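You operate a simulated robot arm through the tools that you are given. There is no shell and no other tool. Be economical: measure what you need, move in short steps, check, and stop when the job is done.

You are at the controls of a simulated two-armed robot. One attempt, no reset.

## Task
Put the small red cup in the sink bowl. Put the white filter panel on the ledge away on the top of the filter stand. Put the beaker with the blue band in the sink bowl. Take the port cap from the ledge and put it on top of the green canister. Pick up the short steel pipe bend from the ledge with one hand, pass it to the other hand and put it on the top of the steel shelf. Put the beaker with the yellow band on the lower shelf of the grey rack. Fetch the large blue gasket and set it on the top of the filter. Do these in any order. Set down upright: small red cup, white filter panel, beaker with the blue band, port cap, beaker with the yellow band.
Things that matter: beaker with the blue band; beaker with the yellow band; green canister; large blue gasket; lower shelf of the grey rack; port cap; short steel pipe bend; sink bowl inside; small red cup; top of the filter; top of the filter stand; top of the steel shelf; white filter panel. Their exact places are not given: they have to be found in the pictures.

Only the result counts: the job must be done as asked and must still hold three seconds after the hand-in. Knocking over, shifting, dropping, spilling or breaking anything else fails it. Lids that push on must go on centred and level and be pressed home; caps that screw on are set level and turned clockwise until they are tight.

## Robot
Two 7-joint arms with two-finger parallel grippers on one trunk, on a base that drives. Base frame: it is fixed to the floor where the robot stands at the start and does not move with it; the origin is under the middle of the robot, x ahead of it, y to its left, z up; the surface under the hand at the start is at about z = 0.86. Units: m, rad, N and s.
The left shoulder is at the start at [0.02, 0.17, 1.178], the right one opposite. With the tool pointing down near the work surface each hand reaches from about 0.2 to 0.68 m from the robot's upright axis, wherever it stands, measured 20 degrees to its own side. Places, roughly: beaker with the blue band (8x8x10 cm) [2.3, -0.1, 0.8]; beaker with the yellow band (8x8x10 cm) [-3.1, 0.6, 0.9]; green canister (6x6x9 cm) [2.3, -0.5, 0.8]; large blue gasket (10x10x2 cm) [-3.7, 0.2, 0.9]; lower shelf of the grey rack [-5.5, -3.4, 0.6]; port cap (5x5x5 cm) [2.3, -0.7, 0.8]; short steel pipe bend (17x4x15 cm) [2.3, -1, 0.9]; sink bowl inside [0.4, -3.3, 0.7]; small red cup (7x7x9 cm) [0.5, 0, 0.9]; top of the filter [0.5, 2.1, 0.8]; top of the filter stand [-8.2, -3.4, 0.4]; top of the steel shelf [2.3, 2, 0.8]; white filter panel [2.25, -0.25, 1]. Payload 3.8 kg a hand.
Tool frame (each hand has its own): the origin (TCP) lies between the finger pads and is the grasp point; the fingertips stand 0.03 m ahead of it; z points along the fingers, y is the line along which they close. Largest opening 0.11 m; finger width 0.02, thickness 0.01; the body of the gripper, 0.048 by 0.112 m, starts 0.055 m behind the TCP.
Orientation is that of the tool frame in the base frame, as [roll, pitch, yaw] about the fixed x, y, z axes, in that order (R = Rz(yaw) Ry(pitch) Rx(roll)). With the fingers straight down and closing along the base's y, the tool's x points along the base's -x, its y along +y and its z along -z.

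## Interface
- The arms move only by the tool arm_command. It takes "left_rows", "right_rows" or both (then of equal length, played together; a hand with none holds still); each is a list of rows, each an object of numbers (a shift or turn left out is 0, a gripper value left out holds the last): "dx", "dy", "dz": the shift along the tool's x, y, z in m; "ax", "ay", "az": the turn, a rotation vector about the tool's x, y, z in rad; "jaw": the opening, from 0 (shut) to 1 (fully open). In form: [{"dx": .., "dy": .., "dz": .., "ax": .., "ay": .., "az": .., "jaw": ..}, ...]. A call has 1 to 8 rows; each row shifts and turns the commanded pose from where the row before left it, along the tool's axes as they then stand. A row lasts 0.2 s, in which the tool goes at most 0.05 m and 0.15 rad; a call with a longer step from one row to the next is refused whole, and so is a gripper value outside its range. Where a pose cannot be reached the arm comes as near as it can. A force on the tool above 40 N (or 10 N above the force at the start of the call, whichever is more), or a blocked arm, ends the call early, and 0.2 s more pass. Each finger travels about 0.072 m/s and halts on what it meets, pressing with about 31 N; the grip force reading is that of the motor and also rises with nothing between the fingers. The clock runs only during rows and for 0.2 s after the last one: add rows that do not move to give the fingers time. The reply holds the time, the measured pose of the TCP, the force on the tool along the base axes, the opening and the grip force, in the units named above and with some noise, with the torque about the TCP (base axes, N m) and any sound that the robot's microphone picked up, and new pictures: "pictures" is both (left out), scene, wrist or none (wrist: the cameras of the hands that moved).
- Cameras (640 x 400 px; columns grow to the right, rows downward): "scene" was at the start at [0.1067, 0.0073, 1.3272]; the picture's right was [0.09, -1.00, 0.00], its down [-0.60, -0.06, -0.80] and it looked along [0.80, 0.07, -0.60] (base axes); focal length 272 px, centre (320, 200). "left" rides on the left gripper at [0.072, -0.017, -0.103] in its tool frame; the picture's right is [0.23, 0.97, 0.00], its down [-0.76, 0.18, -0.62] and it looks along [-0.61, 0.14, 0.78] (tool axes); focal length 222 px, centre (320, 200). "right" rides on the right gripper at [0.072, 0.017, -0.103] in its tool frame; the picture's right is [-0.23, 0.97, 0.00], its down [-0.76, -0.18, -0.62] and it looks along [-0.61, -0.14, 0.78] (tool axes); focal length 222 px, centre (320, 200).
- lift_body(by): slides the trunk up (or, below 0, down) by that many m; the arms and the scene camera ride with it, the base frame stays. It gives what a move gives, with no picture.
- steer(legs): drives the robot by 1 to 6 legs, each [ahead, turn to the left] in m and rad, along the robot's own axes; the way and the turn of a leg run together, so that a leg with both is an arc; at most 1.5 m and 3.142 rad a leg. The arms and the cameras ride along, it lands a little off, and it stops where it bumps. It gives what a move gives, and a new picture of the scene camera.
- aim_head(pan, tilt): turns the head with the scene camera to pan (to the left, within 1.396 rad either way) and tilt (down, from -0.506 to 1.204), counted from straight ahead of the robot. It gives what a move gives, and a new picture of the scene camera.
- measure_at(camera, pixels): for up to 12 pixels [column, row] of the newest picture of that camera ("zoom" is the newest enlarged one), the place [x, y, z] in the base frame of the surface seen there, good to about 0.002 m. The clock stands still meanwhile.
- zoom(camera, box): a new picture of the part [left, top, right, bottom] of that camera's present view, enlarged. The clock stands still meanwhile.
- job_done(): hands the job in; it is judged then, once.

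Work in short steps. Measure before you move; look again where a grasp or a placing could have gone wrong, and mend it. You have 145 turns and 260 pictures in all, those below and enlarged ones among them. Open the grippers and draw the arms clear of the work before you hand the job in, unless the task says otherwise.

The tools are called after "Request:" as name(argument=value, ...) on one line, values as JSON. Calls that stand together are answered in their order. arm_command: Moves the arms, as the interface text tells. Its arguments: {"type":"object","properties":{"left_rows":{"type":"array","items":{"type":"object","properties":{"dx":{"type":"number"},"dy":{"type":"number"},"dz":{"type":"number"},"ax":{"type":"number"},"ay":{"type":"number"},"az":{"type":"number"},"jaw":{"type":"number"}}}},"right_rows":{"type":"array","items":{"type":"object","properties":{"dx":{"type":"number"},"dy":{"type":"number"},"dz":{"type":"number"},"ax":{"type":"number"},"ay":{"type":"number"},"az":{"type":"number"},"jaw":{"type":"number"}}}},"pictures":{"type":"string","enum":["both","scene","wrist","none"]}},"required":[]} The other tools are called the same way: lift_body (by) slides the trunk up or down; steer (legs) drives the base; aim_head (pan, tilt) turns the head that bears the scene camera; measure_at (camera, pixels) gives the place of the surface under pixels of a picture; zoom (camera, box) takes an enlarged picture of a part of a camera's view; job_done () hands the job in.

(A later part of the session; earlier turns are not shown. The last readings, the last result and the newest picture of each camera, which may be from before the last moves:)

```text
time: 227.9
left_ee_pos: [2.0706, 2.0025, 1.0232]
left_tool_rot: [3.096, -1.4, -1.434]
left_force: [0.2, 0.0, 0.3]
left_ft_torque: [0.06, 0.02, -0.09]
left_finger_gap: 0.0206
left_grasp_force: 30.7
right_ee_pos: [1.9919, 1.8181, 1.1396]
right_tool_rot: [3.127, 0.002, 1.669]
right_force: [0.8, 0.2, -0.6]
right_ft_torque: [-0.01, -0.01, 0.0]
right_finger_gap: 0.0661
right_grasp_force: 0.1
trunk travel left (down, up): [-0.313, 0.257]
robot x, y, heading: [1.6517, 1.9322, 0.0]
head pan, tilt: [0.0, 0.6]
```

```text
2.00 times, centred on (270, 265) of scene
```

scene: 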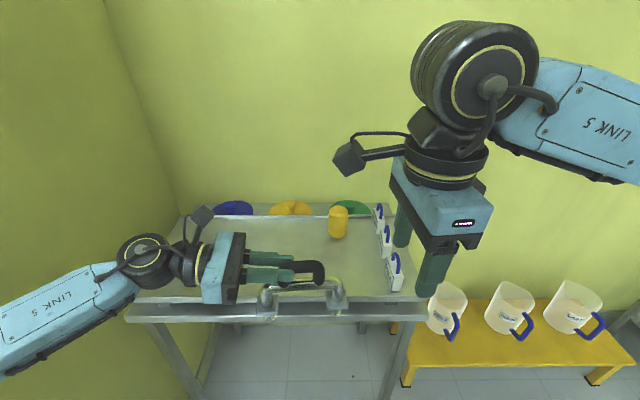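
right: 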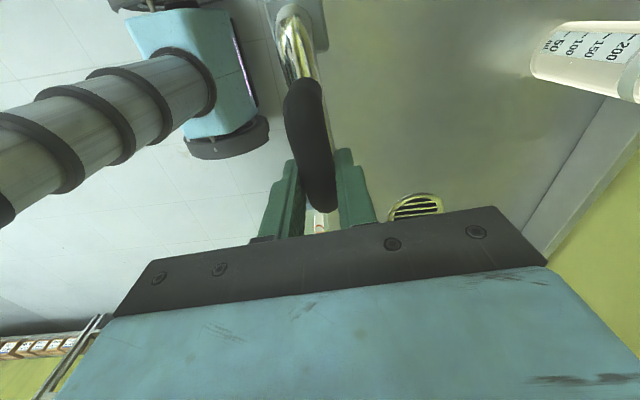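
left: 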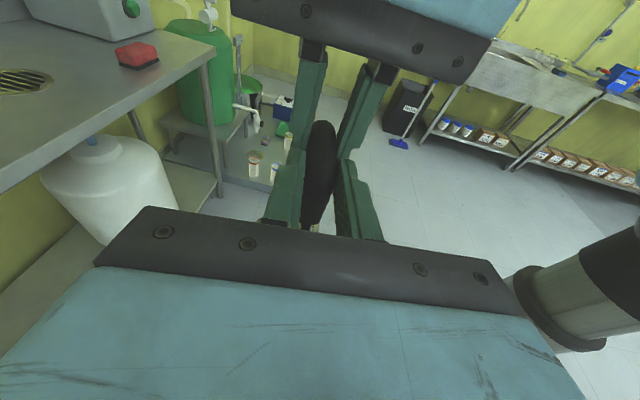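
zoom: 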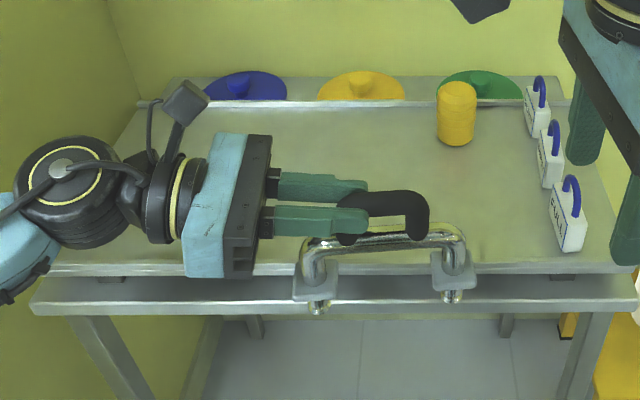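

Free spot around (2.265,1.96) on the tray (z 0.841). I drive 0.12 m closer, move 7.5 cm forward and lower partway.

Request:
steer(legs=[[0.12, 0]])

Request:
arm_command(left_rows=[{"dy": -0.035}, {"dy": -0.035}, {"dx": -0.015, "dz": 0.0025}, {"dx": -0.015, "dz": 0.0025}, {}], pictures="scene")

Request:
zoom(camera="scene", box=[110, 180, 430, 350])

```text
time: 229.1
left_ee_pos: [2.1901, 2.0012, 1.0245]
left_tool_rot: [3.091, -1.402, -1.432]
left_force: [0.8, 0.5, 0.3]
left_ft_torque: [0.09, 0.01, -0.02]
left_finger_gap: 0.0206
left_grasp_force: 31.3
right_ee_pos: [2.1125, 1.8187, 1.1396]
right_tool_rot: [3.129, 0.0, 1.666]
right_force: [-0.5, 0.0, -1.0]
right_ft_torque: [0.02, 0.03, 0.02]
right_finger_gap: 0.0658
right_grasp_force: 0.0
trunk travel left (down, up): [-0.313, 0.257]
robot x, y, heading: [1.7735, 1.9322, -0.0]
head pan, tilt: [0.0, 0.6]
```

scene: 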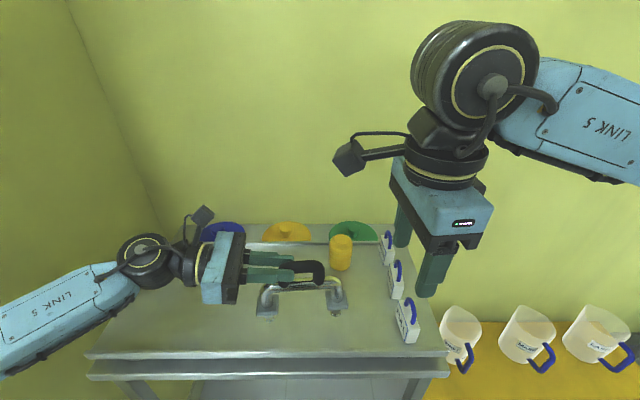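

```text
time: 230.3
left_ee_pos: [2.259, 2.0087, 0.9926]
left_tool_rot: [3.1, -1.4, -1.438]
left_force: [0.1, 0.1, -1.0]
left_ft_torque: [0.08, 0.03, -0.01]
left_finger_gap: 0.0204
left_grasp_force: 31.0
right_ee_pos: [2.1118, 1.8186, 1.1393]
right_tool_rot: [3.128, 0.003, 1.666]
right_force: [-0.1, 0.0, -0.1]
right_ft_torque: [-0.03, -0.02, 0.01]
right_finger_gap: 0.0661
right_grasp_force: 0.0
trunk travel left (down, up): [-0.313, 0.257]
robot x, y, heading: [1.7729, 1.9308, -0.002]
head pan, tilt: [0.0, 0.6]
```

scene: 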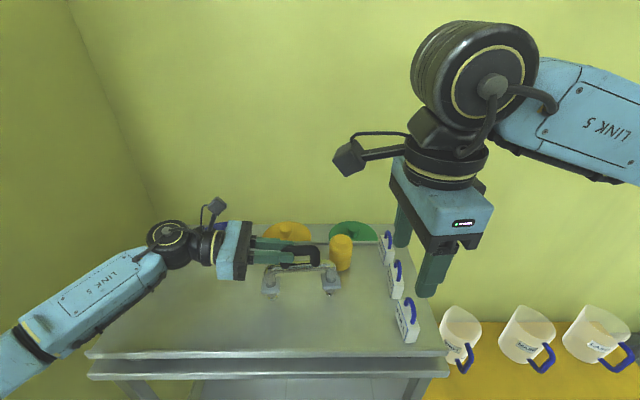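

```text
2.00 times, centred on (270, 265) of scene
```

zoom: 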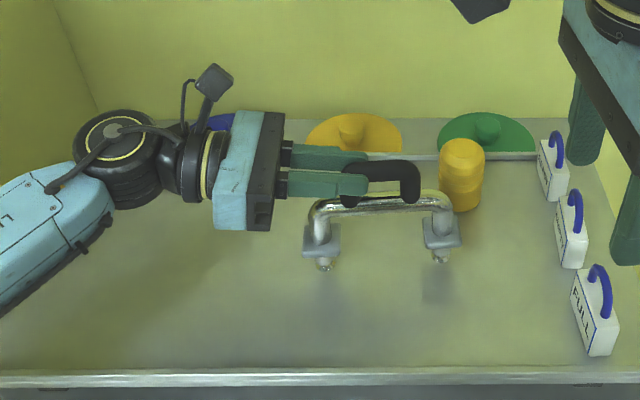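

The right foot is near the yellow cylinder, so I move 3 cm back toward the front, then lower to contact.

Request:
arm_command(left_rows=[{"dy": 0.03}, {"dx": -0.01, "dz": 0.0017}, {"dx": -0.003, "dz": 0.0005}, {"dx": -0.002}, {}], pictures="scene")

Request:
zoom(camera="scene", box=[210, 220, 370, 320])

```text
time: 231.5
left_ee_pos: [2.2289, 2.0057, 0.9782]
left_tool_rot: [3.099, -1.399, -1.435]
left_force: [-0.2, -0.6, 0.9]
left_ft_torque: [0.05, 0.0, -0.01]
left_finger_gap: 0.0202
left_grasp_force: 30.3
right_ee_pos: [2.112, 1.8179, 1.1405]
right_tool_rot: [3.129, 0.001, 1.665]
right_force: [0.9, 0.4, 0.0]
right_ft_torque: [0.01, 0.03, 0.0]
right_finger_gap: 0.0659
right_grasp_force: 0.2
trunk travel left (down, up): [-0.313, 0.257]
robot x, y, heading: [1.7742, 1.9252, -0.005]
head pan, tilt: [0.0, 0.6]
```

scene: 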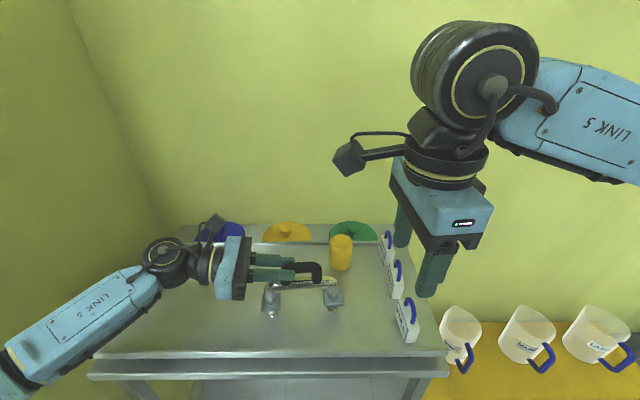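

```text
4.00 times, centred on (290, 270) of scene
```

zoom: 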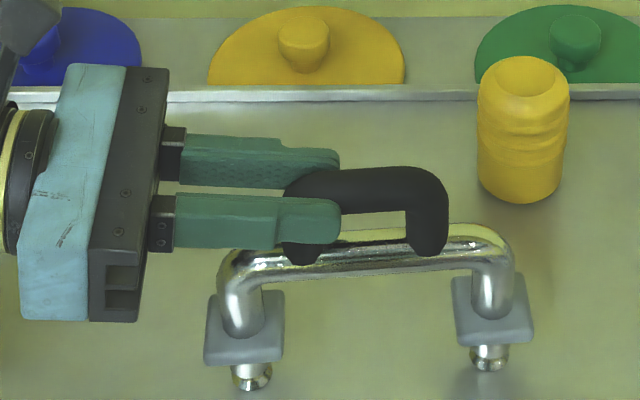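

Almost touching; I lower in 2 mm steps watching the force.

Request:
arm_command(left_rows=[{"dx": -0.0025}, {"dx": -0.002}, {}], pictures="none")

```text
time: 232.3
left_ee_pos: [2.229, 2.007, 0.976]
left_tool_rot: [3.114, -1.405, -1.454]
left_force: [-0.5, 2.4, 14.4]
left_ft_torque: [-0.88, 0.01, -0.09]
left_finger_gap: 0.0205
left_grasp_force: 31.6
right_ee_pos: [2.1101, 1.8182, 1.1401]
right_tool_rot: [3.126, 0.003, 1.666]
right_force: [-0.3, 0.5, -0.3]
right_ft_torque: [0.0, 0.03, 0.0]
right_finger_gap: 0.0661
right_grasp_force: 0.2
trunk travel left (down, up): [-0.313, 0.257]
robot x, y, heading: [1.7735, 1.9306, -0.002]
head pan, tilt: [0.0, 0.6]
```

Contact. I open the left hand and withdraw sideways.

Request:
arm_command(left_rows=[{"jaw": 0.5}, {"jaw": 0.5}, {"jaw": 0.5}, {"dz": -0.03}, {"dz": -0.04}, {"dz": -0.03}, {"dx": 0.04}, {"dx": 0.04}], pictures="scene")

Request:
zoom(camera="scene", box=[210, 220, 370, 320])

```text
time: 234.1
left_ee_pos: [2.216, 2.0863, 1.0729]
left_tool_rot: [3.107, -1.399, -1.445]
left_force: [0.8, -3.1, 0.6]
left_ft_torque: [0.1, 0.04, -0.06]
left_finger_gap: 0.055
left_grasp_force: 0.0
right_ee_pos: [2.1052, 1.814, 1.1411]
right_tool_rot: [3.123, -0.001, 1.669]
right_force: [-0.9, 0.2, -0.1]
right_ft_torque: [0.03, 0.01, -0.01]
right_finger_gap: 0.066
right_grasp_force: 0.1
trunk travel left (down, up): [-0.313, 0.257]
robot x, y, heading: [1.7731, 1.931, 0.002]
head pan, tilt: [0.0, 0.6]
```

scene: 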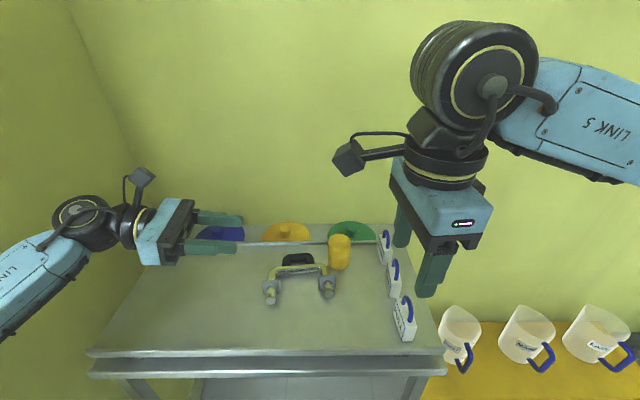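

```text
4.00 times, centred on (290, 270) of scene
```

zoom: 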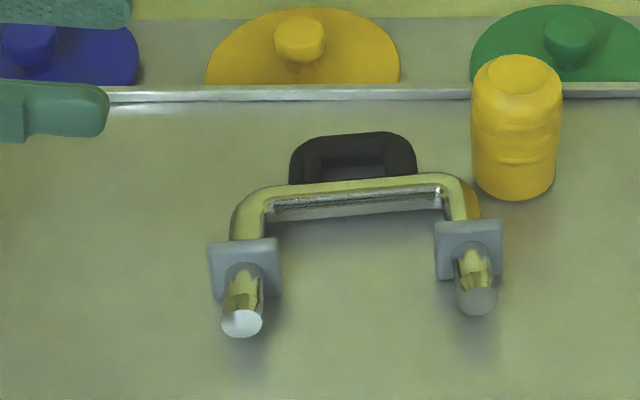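

The bend lies on the shelf top, nothing disturbed. Next the panel: I back away, restore the left hand to vertical, and drive to the ledge before the panel.

Request:
steer(legs=[[-0.3, 0]])

Request:
arm_command(left_rows=[{"ay": -0.14}, {"ay": -0.14}, {"ay": -0.14}, {"ay": -0.14}, {"ay": -0.14}, {"ay": -0.14}, {"ay": -0.14}, {"ay": -0.14}], pictures="none")

Request:
arm_command(left_rows=[{"ay": -0.14}, {"ay": -0.14}, {"az": 0.145}, {"az": 0.145}, {"az": 0.145}, {"az": 0.145}, {"az": 0.145}, {"az": 0.145}], pictures="none")

Request:
arm_command(left_rows=[{"az": 0.145}, {"az": 0.145}, {"az": 0.145}, {"az": 0.145}, {"az": 0.145}], pictures="none")

Request:
steer(legs=[[0, -1.571], [1.5, 0], [0.55, 0], [0, 1.571]])

```text
time: 236.2
left_ee_pos: [1.9219, 2.0927, 1.0726]
left_tool_rot: [3.102, -1.4, -1.441]
left_force: [0.4, 0.0, 0.7]
left_ft_torque: [0.0, -0.02, 0.02]
left_finger_gap: 0.0551
left_grasp_force: 0.1
right_ee_pos: [1.8116, 1.8202, 1.1401]
right_tool_rot: [3.128, 0.003, 1.669]
right_force: [0.5, 0.6, 0.5]
right_ft_torque: [-0.02, -0.03, -0.02]
right_finger_gap: 0.0662
right_grasp_force: 0.0
trunk travel left (down, up): [-0.313, 0.257]
robot x, y, heading: [1.4723, 1.9332, 0.001]
head pan, tilt: [0.0, 0.6]
```

scene: 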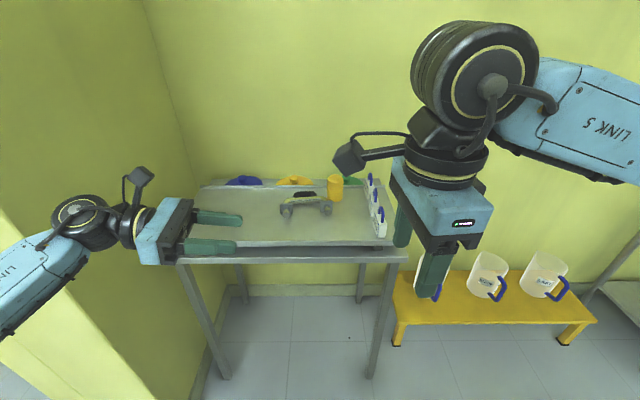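

```text
time: 238.0
left_ee_pos: [1.9236, 2.0922, 1.0737]
left_tool_rot: [3.134, -0.276, -1.475]
left_force: [0.2, -0.7, 0.1]
left_ft_torque: [-0.01, -0.01, -0.02]
left_finger_gap: 0.055
left_grasp_force: 0.1
right_ee_pos: [1.8128, 1.8183, 1.1386]
right_tool_rot: [3.126, 0.003, 1.67]
right_force: [-0.3, -0.9, -0.2]
right_ft_torque: [0.0, -0.04, 0.0]
right_finger_gap: 0.066
right_grasp_force: 0.1
trunk travel left (down, up): [-0.313, 0.257]
robot x, y, heading: [1.4726, 1.931, -0.001]
head pan, tilt: [0.0, 0.6]
```

```text
time: 239.8
left_ee_pos: [1.9225, 2.0925, 1.0718]
left_tool_rot: [3.138, -0.008, -2.352]
left_force: [0.4, 0.0, -0.3]
left_ft_torque: [0.01, 0.01, -0.02]
left_finger_gap: 0.0551
left_grasp_force: 0.0
right_ee_pos: [1.8127, 1.8185, 1.1401]
right_tool_rot: [3.129, 0.001, 1.669]
right_force: [0.2, -0.5, -0.4]
right_ft_torque: [-0.01, 0.04, -0.02]
right_finger_gap: 0.0659
right_grasp_force: 0.0
trunk travel left (down, up): [-0.313, 0.257]
robot x, y, heading: [1.4803, 1.9295, -0.001]
head pan, tilt: [0.0, 0.6]
```

```text
time: 241.0
left_ee_pos: [1.9236, 2.0919, 1.0721]
left_tool_rot: [-3.141, -0.008, -3.075]
left_force: [0.0, -0.4, 1.4]
left_ft_torque: [-0.02, -0.04, 0.03]
left_finger_gap: 0.055
left_grasp_force: 0.1
right_ee_pos: [1.8134, 1.8211, 1.1401]
right_tool_rot: [3.128, 0.002, 1.669]
right_force: [0.3, 0.1, 0.0]
right_ft_torque: [-0.01, 0.03, -0.01]
right_finger_gap: 0.0659
right_grasp_force: 0.0
trunk travel left (down, up): [-0.313, 0.257]
robot x, y, heading: [1.4734, 1.9297, -0.003]
head pan, tilt: [0.0, 0.6]
```

```text
time: 258.8
left_ee_pos: [1.8998, 0.0045, 1.0715]
left_tool_rot: [-3.14, -0.007, -3.135]
left_force: [-0.2, -0.1, 0.2]
left_ft_torque: [0.01, 0.02, 0.0]
left_finger_gap: 0.0551
left_grasp_force: 0.1
right_ee_pos: [1.773, -0.2616, 1.1391]
right_tool_rot: [3.126, 0.002, 1.608]
right_force: [-0.1, -1.6, 0.1]
right_ft_torque: [-0.02, 0.04, 0.01]
right_finger_gap: 0.0661
right_grasp_force: 0.1
trunk travel left (down, up): [-0.313, 0.257]
robot x, y, heading: [1.4445, -0.1291, -0.061]
head pan, tilt: [0.0, 0.6]
```

scene: 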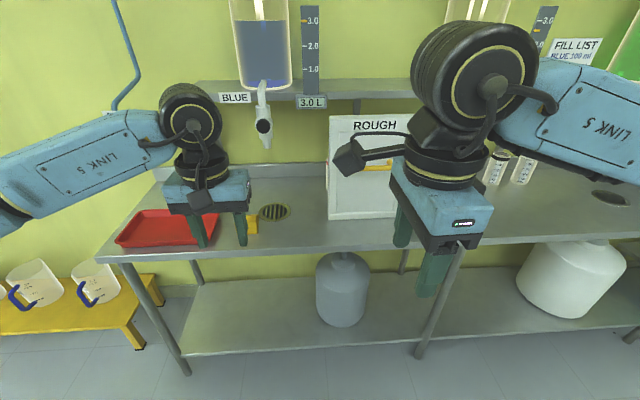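

I raise the trunk, align and move nearer to see the panel's top edge.

Request:
lift_body(by=0.22)

Request:
steer(legs=[[0.25, 0.061]])

Request:
zoom(camera="right", box=[0, 0, 640, 400])

```text
time: 261.1
left_ee_pos: [1.9002, 0.0043, 1.2912]
left_tool_rot: [3.14, -0.008, -3.136]
left_force: [0.0, -0.6, 0.2]
left_ft_torque: [0.02, 0.07, 0.02]
left_finger_gap: 0.0549
left_grasp_force: 0.1
right_ee_pos: [1.7725, -0.2603, 1.359]
right_tool_rot: [3.126, 0.002, 1.607]
right_force: [0.2, 0.1, 0.3]
right_ft_torque: [-0.03, 0.01, -0.02]
right_finger_gap: 0.0662
right_grasp_force: 0.0
trunk travel left (down, up): [-0.533, 0.037]
robot x, y, heading: [1.4425, -0.1272, -0.066]
head pan, tilt: [0.0, 0.6]
```

```text
time: 262.9
left_ee_pos: [2.1347, 0.0275, 1.2931]
left_tool_rot: [-3.14, -0.006, -3.071]
left_force: [0.6, 0.6, -0.6]
left_ft_torque: [0.01, 0.0, 0.01]
left_finger_gap: 0.0551
left_grasp_force: 0.0
right_ee_pos: [2.0264, -0.2472, 1.3598]
right_tool_rot: [3.128, 0.002, 1.673]
right_force: [-0.3, -0.4, 0.6]
right_ft_torque: [-0.01, -0.04, 0.0]
right_finger_gap: 0.0658
right_grasp_force: 0.1
trunk travel left (down, up): [-0.533, 0.037]
robot x, y, heading: [1.6902, -0.1378, 0.006]
head pan, tilt: [0.0, 0.6]
```

scene: 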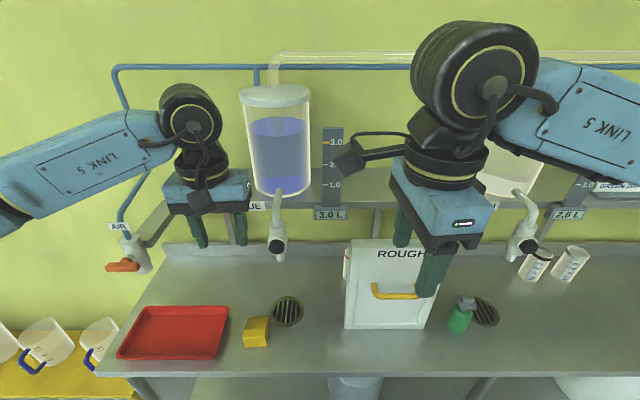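

```text
1.00 times, centred on (320, 200) of right (not enlarged: the box is as wide or as high as the picture)
```

zoom: 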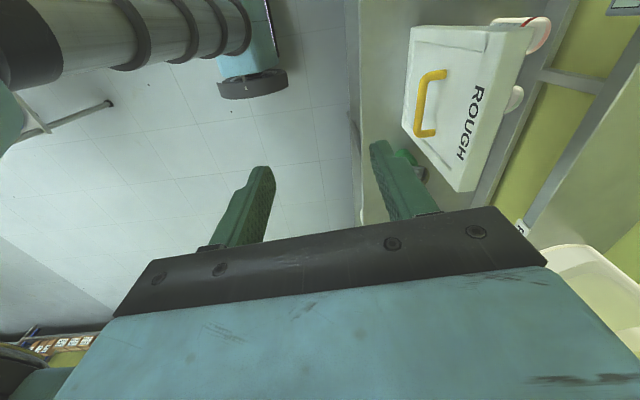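

The right view shows the panel's top from above; I zoom and measure its top edge and thickness.

Request:
zoom(camera="right", box=[400, 10, 560, 200])

Request:
measure_at(camera="right", pixels=[[488, 38], [528, 40], [520, 60], [505, 100], [495, 100], [510, 100], [480, 170], [470, 170], [488, 150], [425, 100], [415, 35], [460, 185]])

```text
2.11 times, centred on (480, 105) of right
```

zoom: 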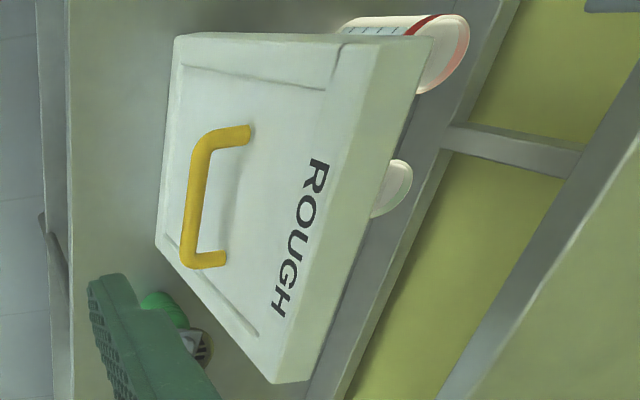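

```text
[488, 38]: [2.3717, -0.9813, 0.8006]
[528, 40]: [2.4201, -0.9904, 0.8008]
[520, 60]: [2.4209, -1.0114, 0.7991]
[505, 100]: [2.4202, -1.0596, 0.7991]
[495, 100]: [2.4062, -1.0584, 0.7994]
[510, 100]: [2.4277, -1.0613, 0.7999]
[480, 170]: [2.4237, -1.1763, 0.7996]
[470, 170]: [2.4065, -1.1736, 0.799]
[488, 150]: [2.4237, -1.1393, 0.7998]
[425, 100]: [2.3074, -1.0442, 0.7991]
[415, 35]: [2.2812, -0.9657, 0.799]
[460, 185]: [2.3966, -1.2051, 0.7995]
```

I repeat the measuring on the fresh zoom picture.

Request:
measure_at(camera="zoom", pixels=[[360, 60], [420, 60], [335, 200], [365, 200], [390, 100], [290, 350], [270, 375], [300, 150], [195, 190], [215, 140], [180, 40], [425, 45]])

```text
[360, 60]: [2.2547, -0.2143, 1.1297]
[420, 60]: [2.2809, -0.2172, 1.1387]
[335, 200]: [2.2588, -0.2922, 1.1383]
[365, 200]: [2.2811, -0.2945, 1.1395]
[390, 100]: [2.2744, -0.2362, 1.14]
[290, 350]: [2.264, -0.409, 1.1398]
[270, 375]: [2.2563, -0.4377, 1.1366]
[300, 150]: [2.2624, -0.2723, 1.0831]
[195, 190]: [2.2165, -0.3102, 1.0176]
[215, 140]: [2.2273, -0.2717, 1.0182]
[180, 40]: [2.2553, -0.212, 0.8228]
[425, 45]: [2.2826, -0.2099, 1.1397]
```

Panel: x 2.254–2.285, y -0.208…-0.445, top z 1.14. I bring the right hand above its top-edge centre.

Request:
arm_command(right_rows=[{"dy": 0.0389, "dx": -0.0172, "dz": 0.0183}, {"dy": 0.0389, "dx": -0.0172, "dz": 0.0183}, {"dy": 0.0389, "dx": -0.0172, "dz": 0.0183}, {"dy": 0.0389, "dx": -0.0172, "dz": 0.0183}, {"dy": 0.0389, "dx": -0.0172, "dz": 0.0183}, {"dy": 0.0389, "dx": -0.0172, "dz": 0.0183}, {"az": 0.1, "ax": 0.013}], left_rows=[{"dx": 0.04}, {"dx": 0.04}, {"dx": 0.04}, {"dx": 0.04}, {}, {}, {}], pictures="both")

```text
time: 264.5
left_ee_pos: [1.9764, 0.0143, 1.2957]
left_tool_rot: [3.141, -0.006, -3.069]
left_force: [0.4, -0.3, -0.3]
left_ft_torque: [0.0, 0.0, 0.02]
left_finger_gap: 0.0551
left_grasp_force: 0.0
right_ee_pos: [2.2714, -0.3233, 1.2522]
right_tool_rot: [3.139, 0.002, 1.576]
right_force: [-0.2, -0.3, 0.4]
right_ft_torque: [0.0, -0.04, 0.04]
right_finger_gap: 0.0661
right_grasp_force: 0.1
trunk travel left (down, up): [-0.533, 0.037]
robot x, y, heading: [1.6863, -0.1408, 0.01]
head pan, tilt: [0.0, 0.6]
```

scene: 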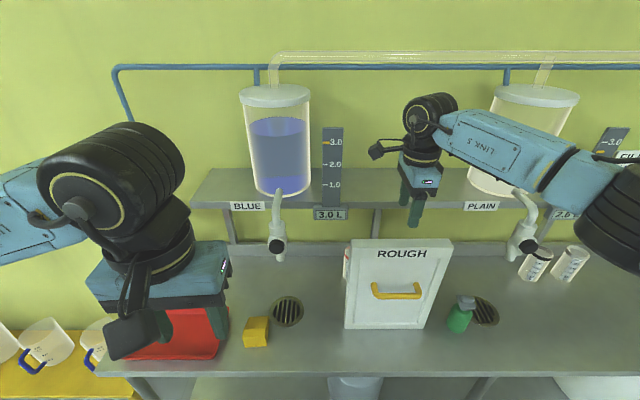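
right: 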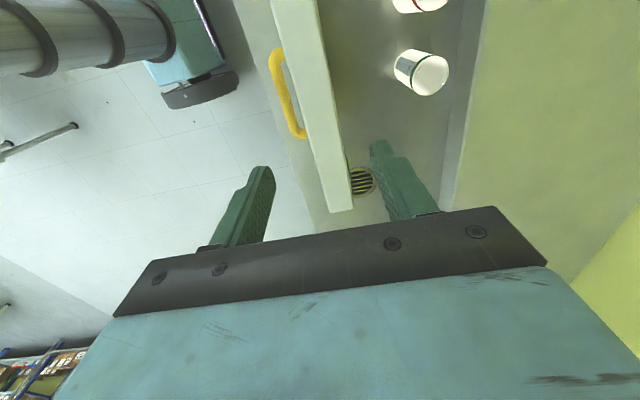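
left: 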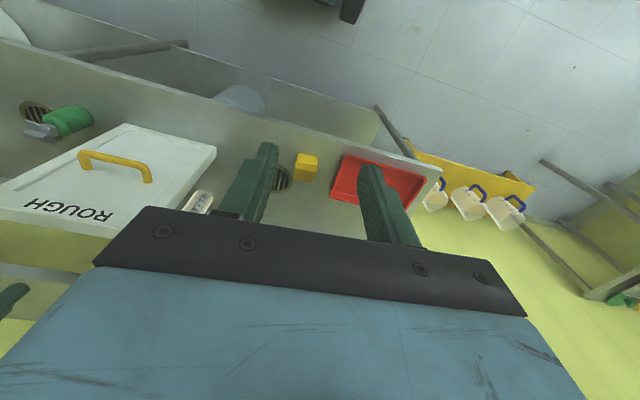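

Centred over the edge. I descend 0.13 m and close.

Request:
arm_command(right_rows=[{"dz": 0.044, "dy": -0.002}, {"dz": 0.044}, {"dz": 0.044}, {}, {"jaw": 0.2}, {"jaw": 0.2}, {"jaw": 0.2}, {}], pictures="wrist")

```text
time: 266.3
left_ee_pos: [1.9751, 0.0153, 1.2955]
left_tool_rot: [-3.139, -0.006, -3.071]
left_force: [0.0, -0.1, -1.3]
left_ft_torque: [-0.02, -0.02, 0.0]
left_finger_gap: 0.0552
left_grasp_force: 0.1
right_ee_pos: [2.2712, -0.3244, 1.1208]
right_tool_rot: [-3.141, 0.001, 1.574]
right_force: [1.3, -0.4, 0.0]
right_ft_torque: [-0.24, -0.23, 0.14]
right_finger_gap: 0.0337
right_grasp_force: 30.8
trunk travel left (down, up): [-0.533, 0.037]
robot x, y, heading: [1.6846, -0.1362, 0.004]
head pan, tilt: [0.0, 0.6]
```

right: 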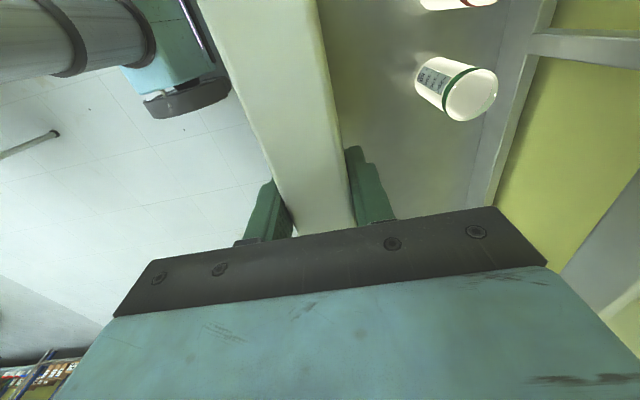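

Gripped (0.034). I lift 4 cm, pull back, then back the robot off.

Request:
arm_command(right_rows=[{"dz": -0.02}, {"dz": -0.025}, {"dy": -0.04}, {"dy": -0.04}, {}], pictures="wrist")

Request:
steer(legs=[[-0.3, 0]])

```text
time: 267.5
left_ee_pos: [1.9772, 0.0152, 1.2953]
left_tool_rot: [-3.138, -0.01, -3.07]
left_force: [0.5, -0.1, -0.2]
left_ft_torque: [-0.04, 0.03, -0.01]
left_finger_gap: 0.0549
left_grasp_force: 0.1
right_ee_pos: [2.1886, -0.3245, 1.1671]
right_tool_rot: [3.141, 0.002, 1.573]
right_force: [0.6, 0.8, -3.5]
right_ft_torque: [-0.01, 0.0, 0.0]
right_finger_gap: 0.0337
right_grasp_force: 30.8
trunk travel left (down, up): [-0.533, 0.037]
robot x, y, heading: [1.6877, -0.1358, 0.005]
head pan, tilt: [0.0, 0.6]
```

right: 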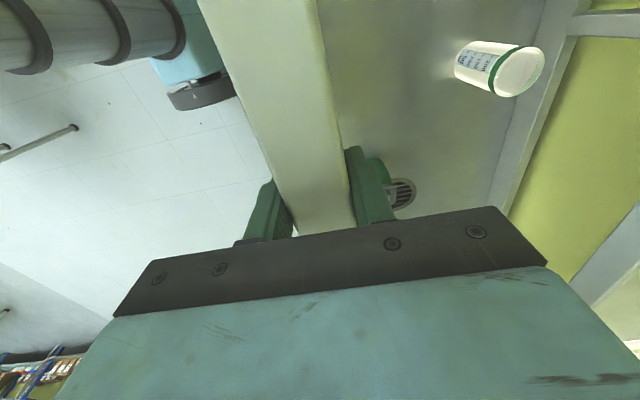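

```text
time: 269.6
left_ee_pos: [1.6806, 0.0138, 1.2938]
left_tool_rot: [-3.138, -0.008, -3.07]
left_force: [-0.1, 0.7, -0.3]
left_ft_torque: [0.0, 0.01, -0.02]
left_finger_gap: 0.055
left_grasp_force: 0.1
right_ee_pos: [1.8919, -0.3263, 1.1659]
right_tool_rot: [3.141, 0.001, 1.573]
right_force: [0.2, 0.6, -2.7]
right_ft_torque: [-0.03, -0.02, 0.0]
right_finger_gap: 0.0338
right_grasp_force: 31.5
trunk travel left (down, up): [-0.533, 0.037]
robot x, y, heading: [1.3943, -0.1388, 0.005]
head pan, tilt: [0.0, 0.6]
```

scene: 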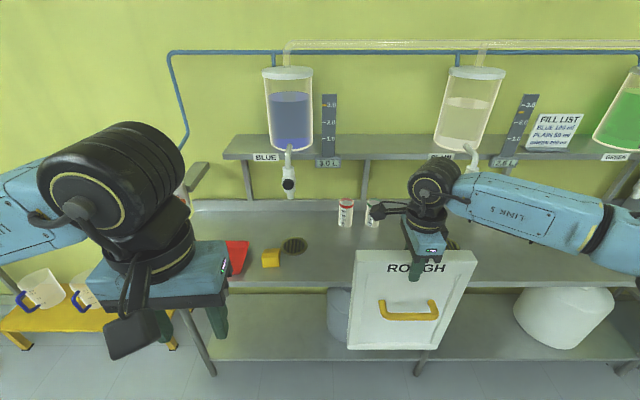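

Panel held (≈0.3 kg). I drive round the table toward the west side of the room for the yellow-band beaker.

Request:
steer(legs=[[0, -1.576], [1.2, 0], [0, -1.571], [1.5, 0], [0.6, 0]])

```text
time: 293.3
left_ee_pos: [-0.9459, -1.6534, 1.2948]
left_tool_rot: [-3.141, -0.007, 0.135]
left_force: [-0.3, 0.1, 0.1]
left_ft_torque: [0.01, -0.02, -0.06]
left_finger_gap: 0.0551
left_grasp_force: 0.1
right_ee_pos: [-1.1781, -1.3273, 1.1663]
right_tool_rot: [3.141, 0.001, -1.504]
right_force: [0.0, -0.4, -3.6]
right_ft_torque: [0.01, -0.01, 0.01]
right_finger_gap: 0.0336
right_grasp_force: 30.6
trunk travel left (down, up): [-0.533, 0.037]
robot x, y, heading: [-0.6706, -1.4854, -3.077]
head pan, tilt: [0.0, 0.6]
```

scene: 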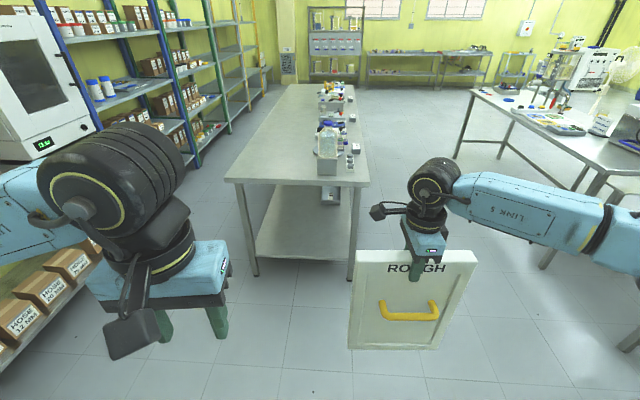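

I zoom on the table at right, where the yellow-band beaker and blue gasket should be.

Request:
zoom(camera="scene", box=[420, 40, 640, 190])

Request:
measure_at(camera="scene", pixels=[[472, 92], [610, 150], [545, 95], [570, 125], [360, 180], [235, 180], [290, 90], [345, 90], [505, 103], [455, 155]])

Request:
aim_head(pan=-0.7, tilt=0.45)

```text
2.67 times, centred on (530, 115) of scene
```

zoom: 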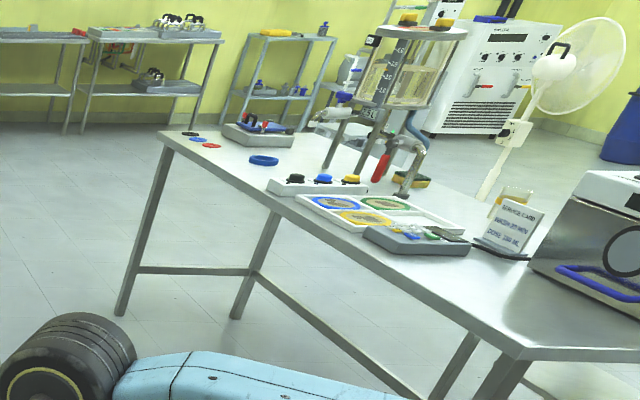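

```text
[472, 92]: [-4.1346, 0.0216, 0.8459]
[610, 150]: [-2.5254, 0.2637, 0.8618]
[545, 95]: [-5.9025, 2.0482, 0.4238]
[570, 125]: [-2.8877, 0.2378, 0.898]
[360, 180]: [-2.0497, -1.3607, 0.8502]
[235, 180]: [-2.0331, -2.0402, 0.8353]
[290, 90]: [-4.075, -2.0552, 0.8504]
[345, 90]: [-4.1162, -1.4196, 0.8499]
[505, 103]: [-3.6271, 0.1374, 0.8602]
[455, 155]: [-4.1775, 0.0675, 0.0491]
```

```text
time: 294.3
left_ee_pos: [-0.9458, -1.6539, 1.2957]
left_tool_rot: [-3.139, -0.006, 0.135]
left_force: [0.4, -0.1, 0.2]
left_ft_torque: [-0.01, 0.02, -0.01]
left_finger_gap: 0.0546
left_grasp_force: 0.0
right_ee_pos: [-1.1776, -1.3271, 1.1667]
right_tool_rot: [3.141, 0.001, -1.503]
right_force: [-0.2, -1.4, -3.3]
right_ft_torque: [-0.01, 0.02, -0.02]
right_finger_gap: 0.0338
right_grasp_force: 30.9
trunk travel left (down, up): [-0.533, 0.037]
robot x, y, heading: [-0.6675, -1.4811, -3.077]
head pan, tilt: [-0.7, 0.45]
```

scene: 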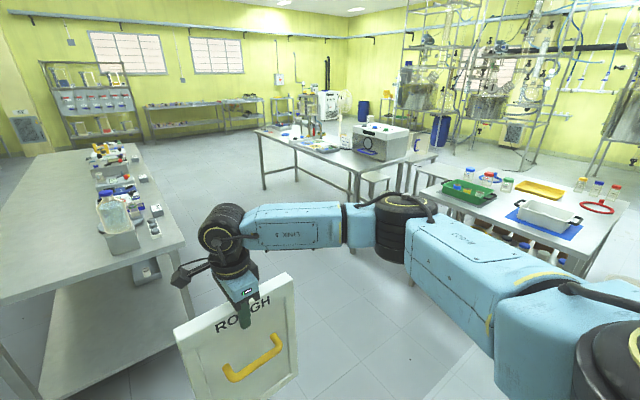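

I measure table A's outline in this view.

Request:
measure_at(camera="scene", pixels=[[258, 132], [355, 180], [430, 158], [345, 122], [318, 128], [330, 138], [362, 150], [283, 133], [375, 178], [430, 190], [590, 265]])

Request:
zoom(camera="scene", box=[250, 70, 450, 200])

```text
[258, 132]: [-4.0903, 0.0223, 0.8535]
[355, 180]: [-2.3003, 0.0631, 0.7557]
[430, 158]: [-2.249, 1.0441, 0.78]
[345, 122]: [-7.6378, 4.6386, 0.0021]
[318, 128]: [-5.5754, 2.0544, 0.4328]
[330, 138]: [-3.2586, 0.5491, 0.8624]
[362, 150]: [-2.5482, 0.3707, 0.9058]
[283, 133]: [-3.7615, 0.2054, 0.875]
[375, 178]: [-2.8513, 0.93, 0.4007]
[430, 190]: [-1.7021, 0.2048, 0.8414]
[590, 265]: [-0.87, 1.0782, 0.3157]
```

```text
3.08 times, centred on (350, 135) of scene
```

zoom: 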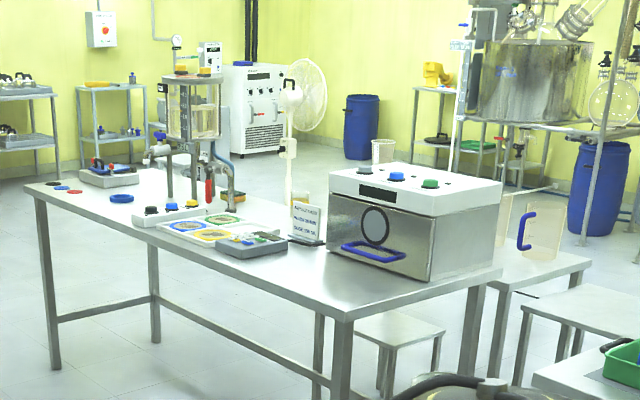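

Table A spans x -4.1…-2.25, front y 0.02. I drive into the aisle before it and face it to see the beaker.

Request:
aim_head(pan=0, tilt=0.6)

Request:
steer(legs=[[0, -0.586], [1.5, 0], [0, 0.52], [1.0, 0], [0, -1.571]])

```text
time: 295.4
left_ee_pos: [-0.9462, -1.6536, 1.2944]
left_tool_rot: [-3.14, -0.007, 0.135]
left_force: [0.7, 0.1, 0.5]
left_ft_torque: [0.02, 0.02, 0.02]
left_finger_gap: 0.0548
left_grasp_force: 0.1
right_ee_pos: [-1.1785, -1.3274, 1.1658]
right_tool_rot: [-3.141, 0.003, -1.505]
right_force: [-0.1, 0.1, -3.2]
right_ft_torque: [-0.01, -0.01, 0.01]
right_finger_gap: 0.0337
right_grasp_force: 31.6
trunk travel left (down, up): [-0.533, 0.037]
robot x, y, heading: [-0.6693, -1.4868, -3.074]
head pan, tilt: [0.0, 0.6]
```

scene: 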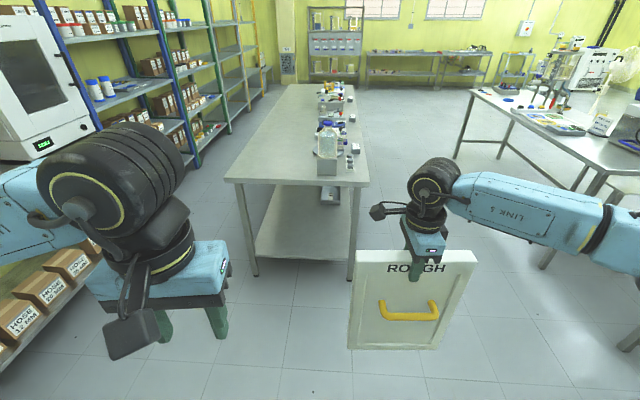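

```text
time: 314.6
left_ee_pos: [-3.1212, -0.4112, 1.294]
left_tool_rot: [-3.141, -0.008, -1.535]
left_force: [0.3, 0.7, 0.1]
left_ft_torque: [0.01, 0.01, 0.04]
left_finger_gap: 0.0548
left_grasp_force: 0.1
right_ee_pos: [-2.7728, -0.2125, 1.1655]
right_tool_rot: [-3.141, 0.0, 3.11]
right_force: [-0.5, 0.9, -3.0]
right_ft_torque: [-0.02, -0.02, 0.0]
right_finger_gap: 0.0339
right_grasp_force: 31.1
trunk travel left (down, up): [-0.533, 0.037]
robot x, y, heading: [-2.9771, -0.7029, 1.543]
head pan, tilt: [0.0, 0.6]
```

scene: 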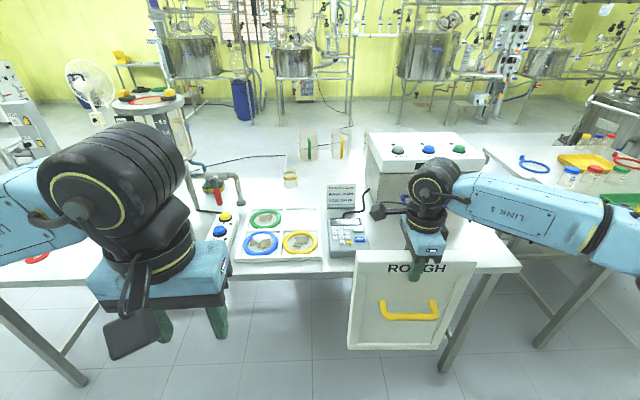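

The yellow-band beaker is at (291,178). I measure it and its neighbours.

Request:
zoom(camera="scene", box=[190, 110, 390, 270])

Request:
measure_at(camera="scene", pixels=[[291, 180], [285, 179], [297, 179], [291, 190], [308, 158], [340, 158], [340, 210], [215, 190], [240, 205], [330, 185], [290, 205], [270, 170]])

```text
2.50 times, centred on (290, 190) of scene
```

zoom: 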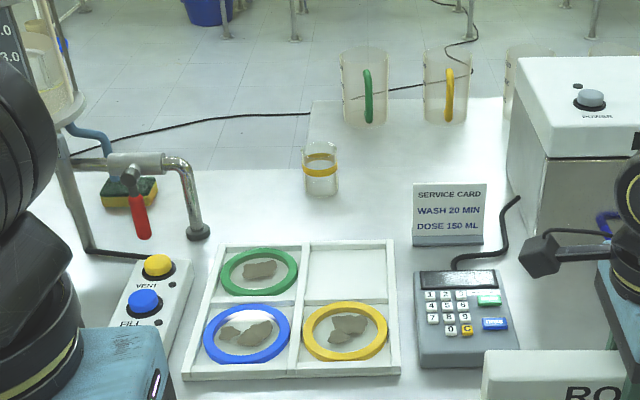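

```text
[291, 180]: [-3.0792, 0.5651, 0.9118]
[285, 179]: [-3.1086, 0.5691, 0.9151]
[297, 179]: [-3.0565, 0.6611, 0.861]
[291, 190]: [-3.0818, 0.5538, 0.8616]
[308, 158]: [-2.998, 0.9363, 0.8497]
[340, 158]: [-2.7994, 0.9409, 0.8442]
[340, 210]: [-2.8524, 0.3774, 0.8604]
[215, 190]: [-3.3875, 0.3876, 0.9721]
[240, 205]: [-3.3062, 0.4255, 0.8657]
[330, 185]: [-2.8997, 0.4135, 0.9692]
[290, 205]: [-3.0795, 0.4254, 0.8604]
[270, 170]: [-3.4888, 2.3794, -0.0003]
```

The beaker stands at (-3.083,0.602). Reaching it with the panel in hand would be awkward, so I deliver the panel first. I drive west past the island.

Request:
steer(legs=[[0, 1.6], [1.5, 0], [0.6, 0], [0, 0.7]])

```text
time: 330.8
left_ee_pos: [-5.2228, -0.963, 1.295]
left_tool_rot: [-3.14, -0.007, 0.74]
left_force: [0.1, -0.7, 0.3]
left_ft_torque: [0.02, -0.01, -0.01]
left_finger_gap: 0.0551
left_grasp_force: 0.1
right_ee_pos: [-5.5994, -0.8246, 1.1652]
right_tool_rot: [-3.141, 0.003, -0.9]
right_force: [0.1, -1.0, -3.3]
right_ft_torque: [0.0, -0.01, 0.03]
right_finger_gap: 0.034
right_grasp_force: 31.2
trunk travel left (down, up): [-0.533, 0.037]
robot x, y, heading: [-5.0897, -0.665, -2.474]
head pan, tilt: [0.0, 0.6]
```

scene: 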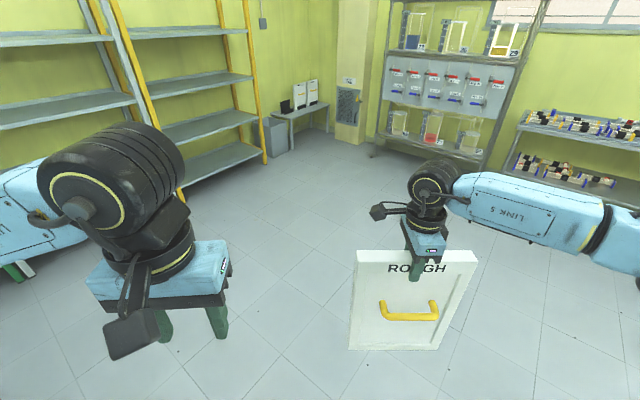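

The filter stand is the low bench at (300,110), already holding two panels. I zoom and measure, also the rack shelves.

Request:
zoom(camera="scene", box=[240, 60, 380, 170])

Request:
measure_at(camera="zoom", pixels=[[150, 230], [250, 215], [290, 180], [360, 160], [200, 200], [130, 190], [330, 170], [400, 180], [130, 300], [300, 110], [350, 100], [440, 200]])

Request:
measure_at(camera="scene", pixels=[[200, 90], [205, 130], [215, 165], [60, 105], [265, 160], [150, 40]])

```text
3.64 times, centred on (310, 115) of scene
```

zoom: 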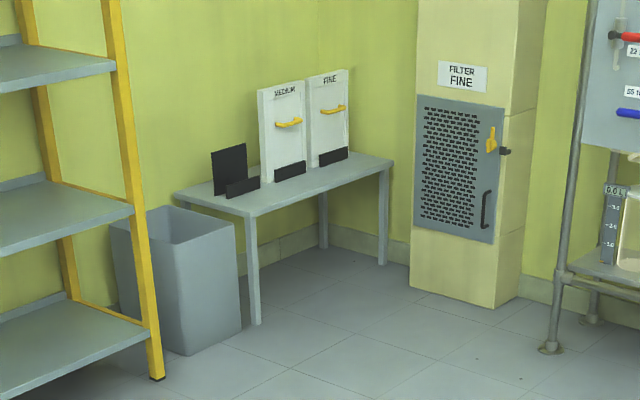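

```text
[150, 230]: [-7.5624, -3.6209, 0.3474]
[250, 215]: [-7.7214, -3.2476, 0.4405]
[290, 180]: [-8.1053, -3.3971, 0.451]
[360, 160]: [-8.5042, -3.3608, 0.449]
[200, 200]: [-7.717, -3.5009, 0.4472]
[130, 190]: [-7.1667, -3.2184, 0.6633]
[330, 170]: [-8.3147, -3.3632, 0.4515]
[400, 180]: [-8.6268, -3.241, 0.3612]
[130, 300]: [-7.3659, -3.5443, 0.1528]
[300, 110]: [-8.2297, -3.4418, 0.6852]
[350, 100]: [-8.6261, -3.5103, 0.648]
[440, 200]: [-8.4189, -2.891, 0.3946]
```

```text
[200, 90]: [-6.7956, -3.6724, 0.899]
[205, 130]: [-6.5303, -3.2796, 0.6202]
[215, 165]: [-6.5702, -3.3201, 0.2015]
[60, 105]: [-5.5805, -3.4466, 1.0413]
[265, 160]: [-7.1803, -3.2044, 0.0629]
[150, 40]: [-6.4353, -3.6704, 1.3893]
```

The empty slot is at the left of the stand (x≈-7.87, top z≈0.445). I drive closer.

Request:
steer(legs=[[0, -0.08], [1.5, 0], [1.0, 0], [0, 0.75]])

```text
time: 345.4
left_ee_pos: [-7.057, -2.375, 1.2939]
left_tool_rot: [-3.139, -0.006, 1.421]
left_force: [0.8, -0.1, -0.2]
left_ft_torque: [0.03, -0.02, 0.02]
left_finger_gap: 0.055
left_grasp_force: 0.1
right_ee_pos: [-7.4353, -2.5046, 1.1658]
right_tool_rot: [3.14, 0.002, -0.219]
right_force: [-0.7, 1.1, -2.8]
right_ft_torque: [-0.03, 0.02, -0.02]
right_finger_gap: 0.0337
right_grasp_force: 31.2
trunk travel left (down, up): [-0.533, 0.037]
robot x, y, heading: [-7.138, -2.0577, -1.791]
head pan, tilt: [0.0, 0.6]
```

scene: 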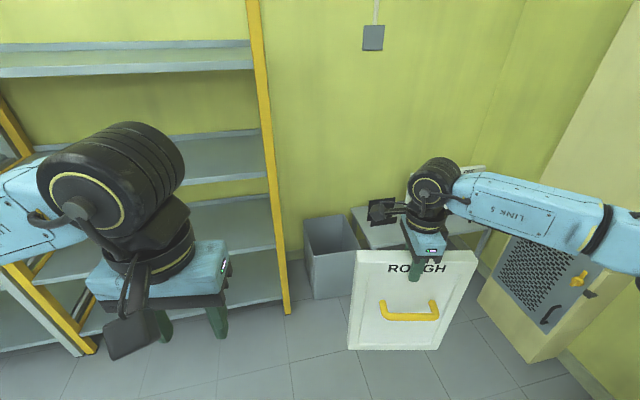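

I position in front of the stand and swing the panel to the right for a free view.

Request:
steer(legs=[[0, -0.87], [0.5, 0], [0, 1.09]])

Request:
arm_command(right_rows=[{"dx": -0.045}, {"dx": -0.045}, {"dx": -0.045}, {"dx": -0.045}, {"dx": -0.045}], pictures="scene")

```text
time: 353.4
left_ee_pos: [-7.4347, -2.5782, 1.2949]
left_tool_rot: [-3.14, -0.007, 1.644]
left_force: [-0.9, 1.1, -0.3]
left_ft_torque: [0.0, -0.01, 0.0]
left_finger_gap: 0.0551
left_grasp_force: 0.1
right_ee_pos: [-7.7762, -2.7905, 1.1649]
right_tool_rot: [-3.141, 0.002, 0.005]
right_force: [-1.3, 0.0, -4.1]
right_ft_torque: [0.0, -0.01, 0.02]
right_finger_gap: 0.0338
right_grasp_force: 30.5
trunk travel left (down, up): [-0.533, 0.037]
robot x, y, heading: [-7.5859, -2.2887, -1.565]
head pan, tilt: [0.0, 0.6]
```

scene: 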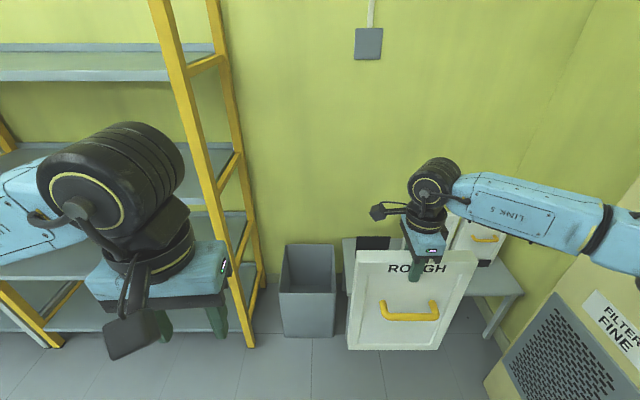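

```text
time: 354.6
left_ee_pos: [-7.4355, -2.5777, 1.2938]
left_tool_rot: [3.142, -0.005, 1.644]
left_force: [-0.1, -0.6, 0.2]
left_ft_torque: [0.01, -0.02, -0.03]
left_finger_gap: 0.0549
left_grasp_force: 0.1
right_ee_pos: [-8.0018, -2.7908, 1.165]
right_tool_rot: [-3.142, 0.0, 0.006]
right_force: [0.3, -0.4, -3.2]
right_ft_torque: [0.01, 0.01, 0.01]
right_finger_gap: 0.0337
right_grasp_force: 31.3
trunk travel left (down, up): [-0.533, 0.037]
robot x, y, heading: [-7.5861, -2.2872, -1.566]
head pan, tilt: [0.0, 0.6]
```

scene: 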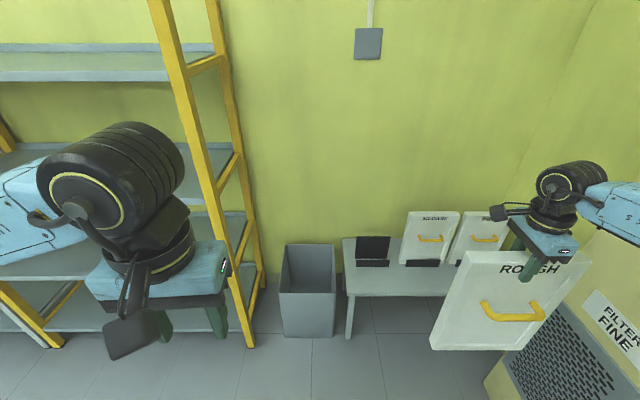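

Now the empty slot is visible at (373,255). I zoom and measure it.

Request:
zoom(camera="scene", box=[335, 205, 465, 305])

Request:
measure_at(camera="zoom", pixels=[[110, 290], [265, 290], [180, 275], [180, 290], [180, 310], [110, 170], [270, 170], [185, 200], [400, 290], [400, 250], [60, 370], [340, 60]])

```text
4.00 times, centred on (400, 255) of scene
```

zoom: 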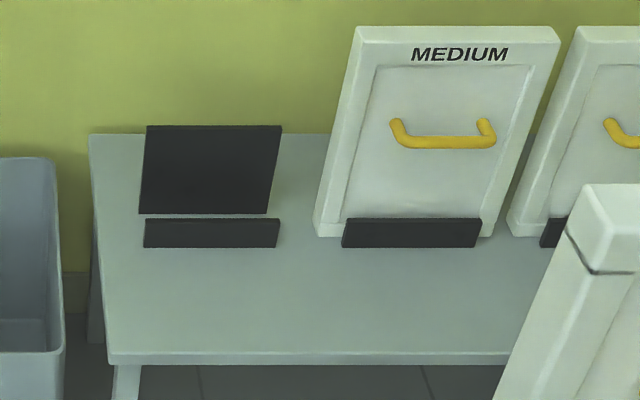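

```text
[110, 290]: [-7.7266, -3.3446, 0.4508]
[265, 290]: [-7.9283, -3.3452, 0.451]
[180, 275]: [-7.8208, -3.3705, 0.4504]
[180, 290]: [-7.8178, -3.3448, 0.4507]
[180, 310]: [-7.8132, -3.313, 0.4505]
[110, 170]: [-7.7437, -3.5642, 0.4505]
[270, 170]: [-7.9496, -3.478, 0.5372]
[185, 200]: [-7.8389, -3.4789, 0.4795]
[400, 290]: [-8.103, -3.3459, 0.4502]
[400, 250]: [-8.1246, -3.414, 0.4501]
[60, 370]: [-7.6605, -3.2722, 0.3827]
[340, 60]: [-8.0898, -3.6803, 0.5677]
```

Request:
measure_at(camera="zoom", pixels=[[210, 240], [210, 232], [210, 223], [210, 220], [210, 215], [150, 235], [275, 235], [145, 180], [275, 150], [430, 190], [335, 215], [200, 217]])

Request:
zoom(camera="scene", box=[355, 230, 415, 275])

```text
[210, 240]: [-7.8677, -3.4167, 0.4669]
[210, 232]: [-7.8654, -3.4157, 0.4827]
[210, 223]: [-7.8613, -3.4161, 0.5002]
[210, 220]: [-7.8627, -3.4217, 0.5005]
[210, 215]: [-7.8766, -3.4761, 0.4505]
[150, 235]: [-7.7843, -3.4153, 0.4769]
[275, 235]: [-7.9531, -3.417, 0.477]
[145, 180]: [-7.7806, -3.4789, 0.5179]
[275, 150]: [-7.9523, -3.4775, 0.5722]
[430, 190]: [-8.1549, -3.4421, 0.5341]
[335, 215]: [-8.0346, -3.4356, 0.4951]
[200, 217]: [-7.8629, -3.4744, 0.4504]
```

```text
8.89 times, centred on (385, 252) of scene
```

zoom: 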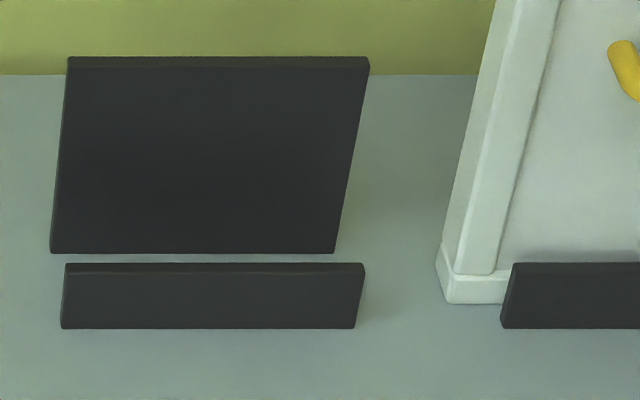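

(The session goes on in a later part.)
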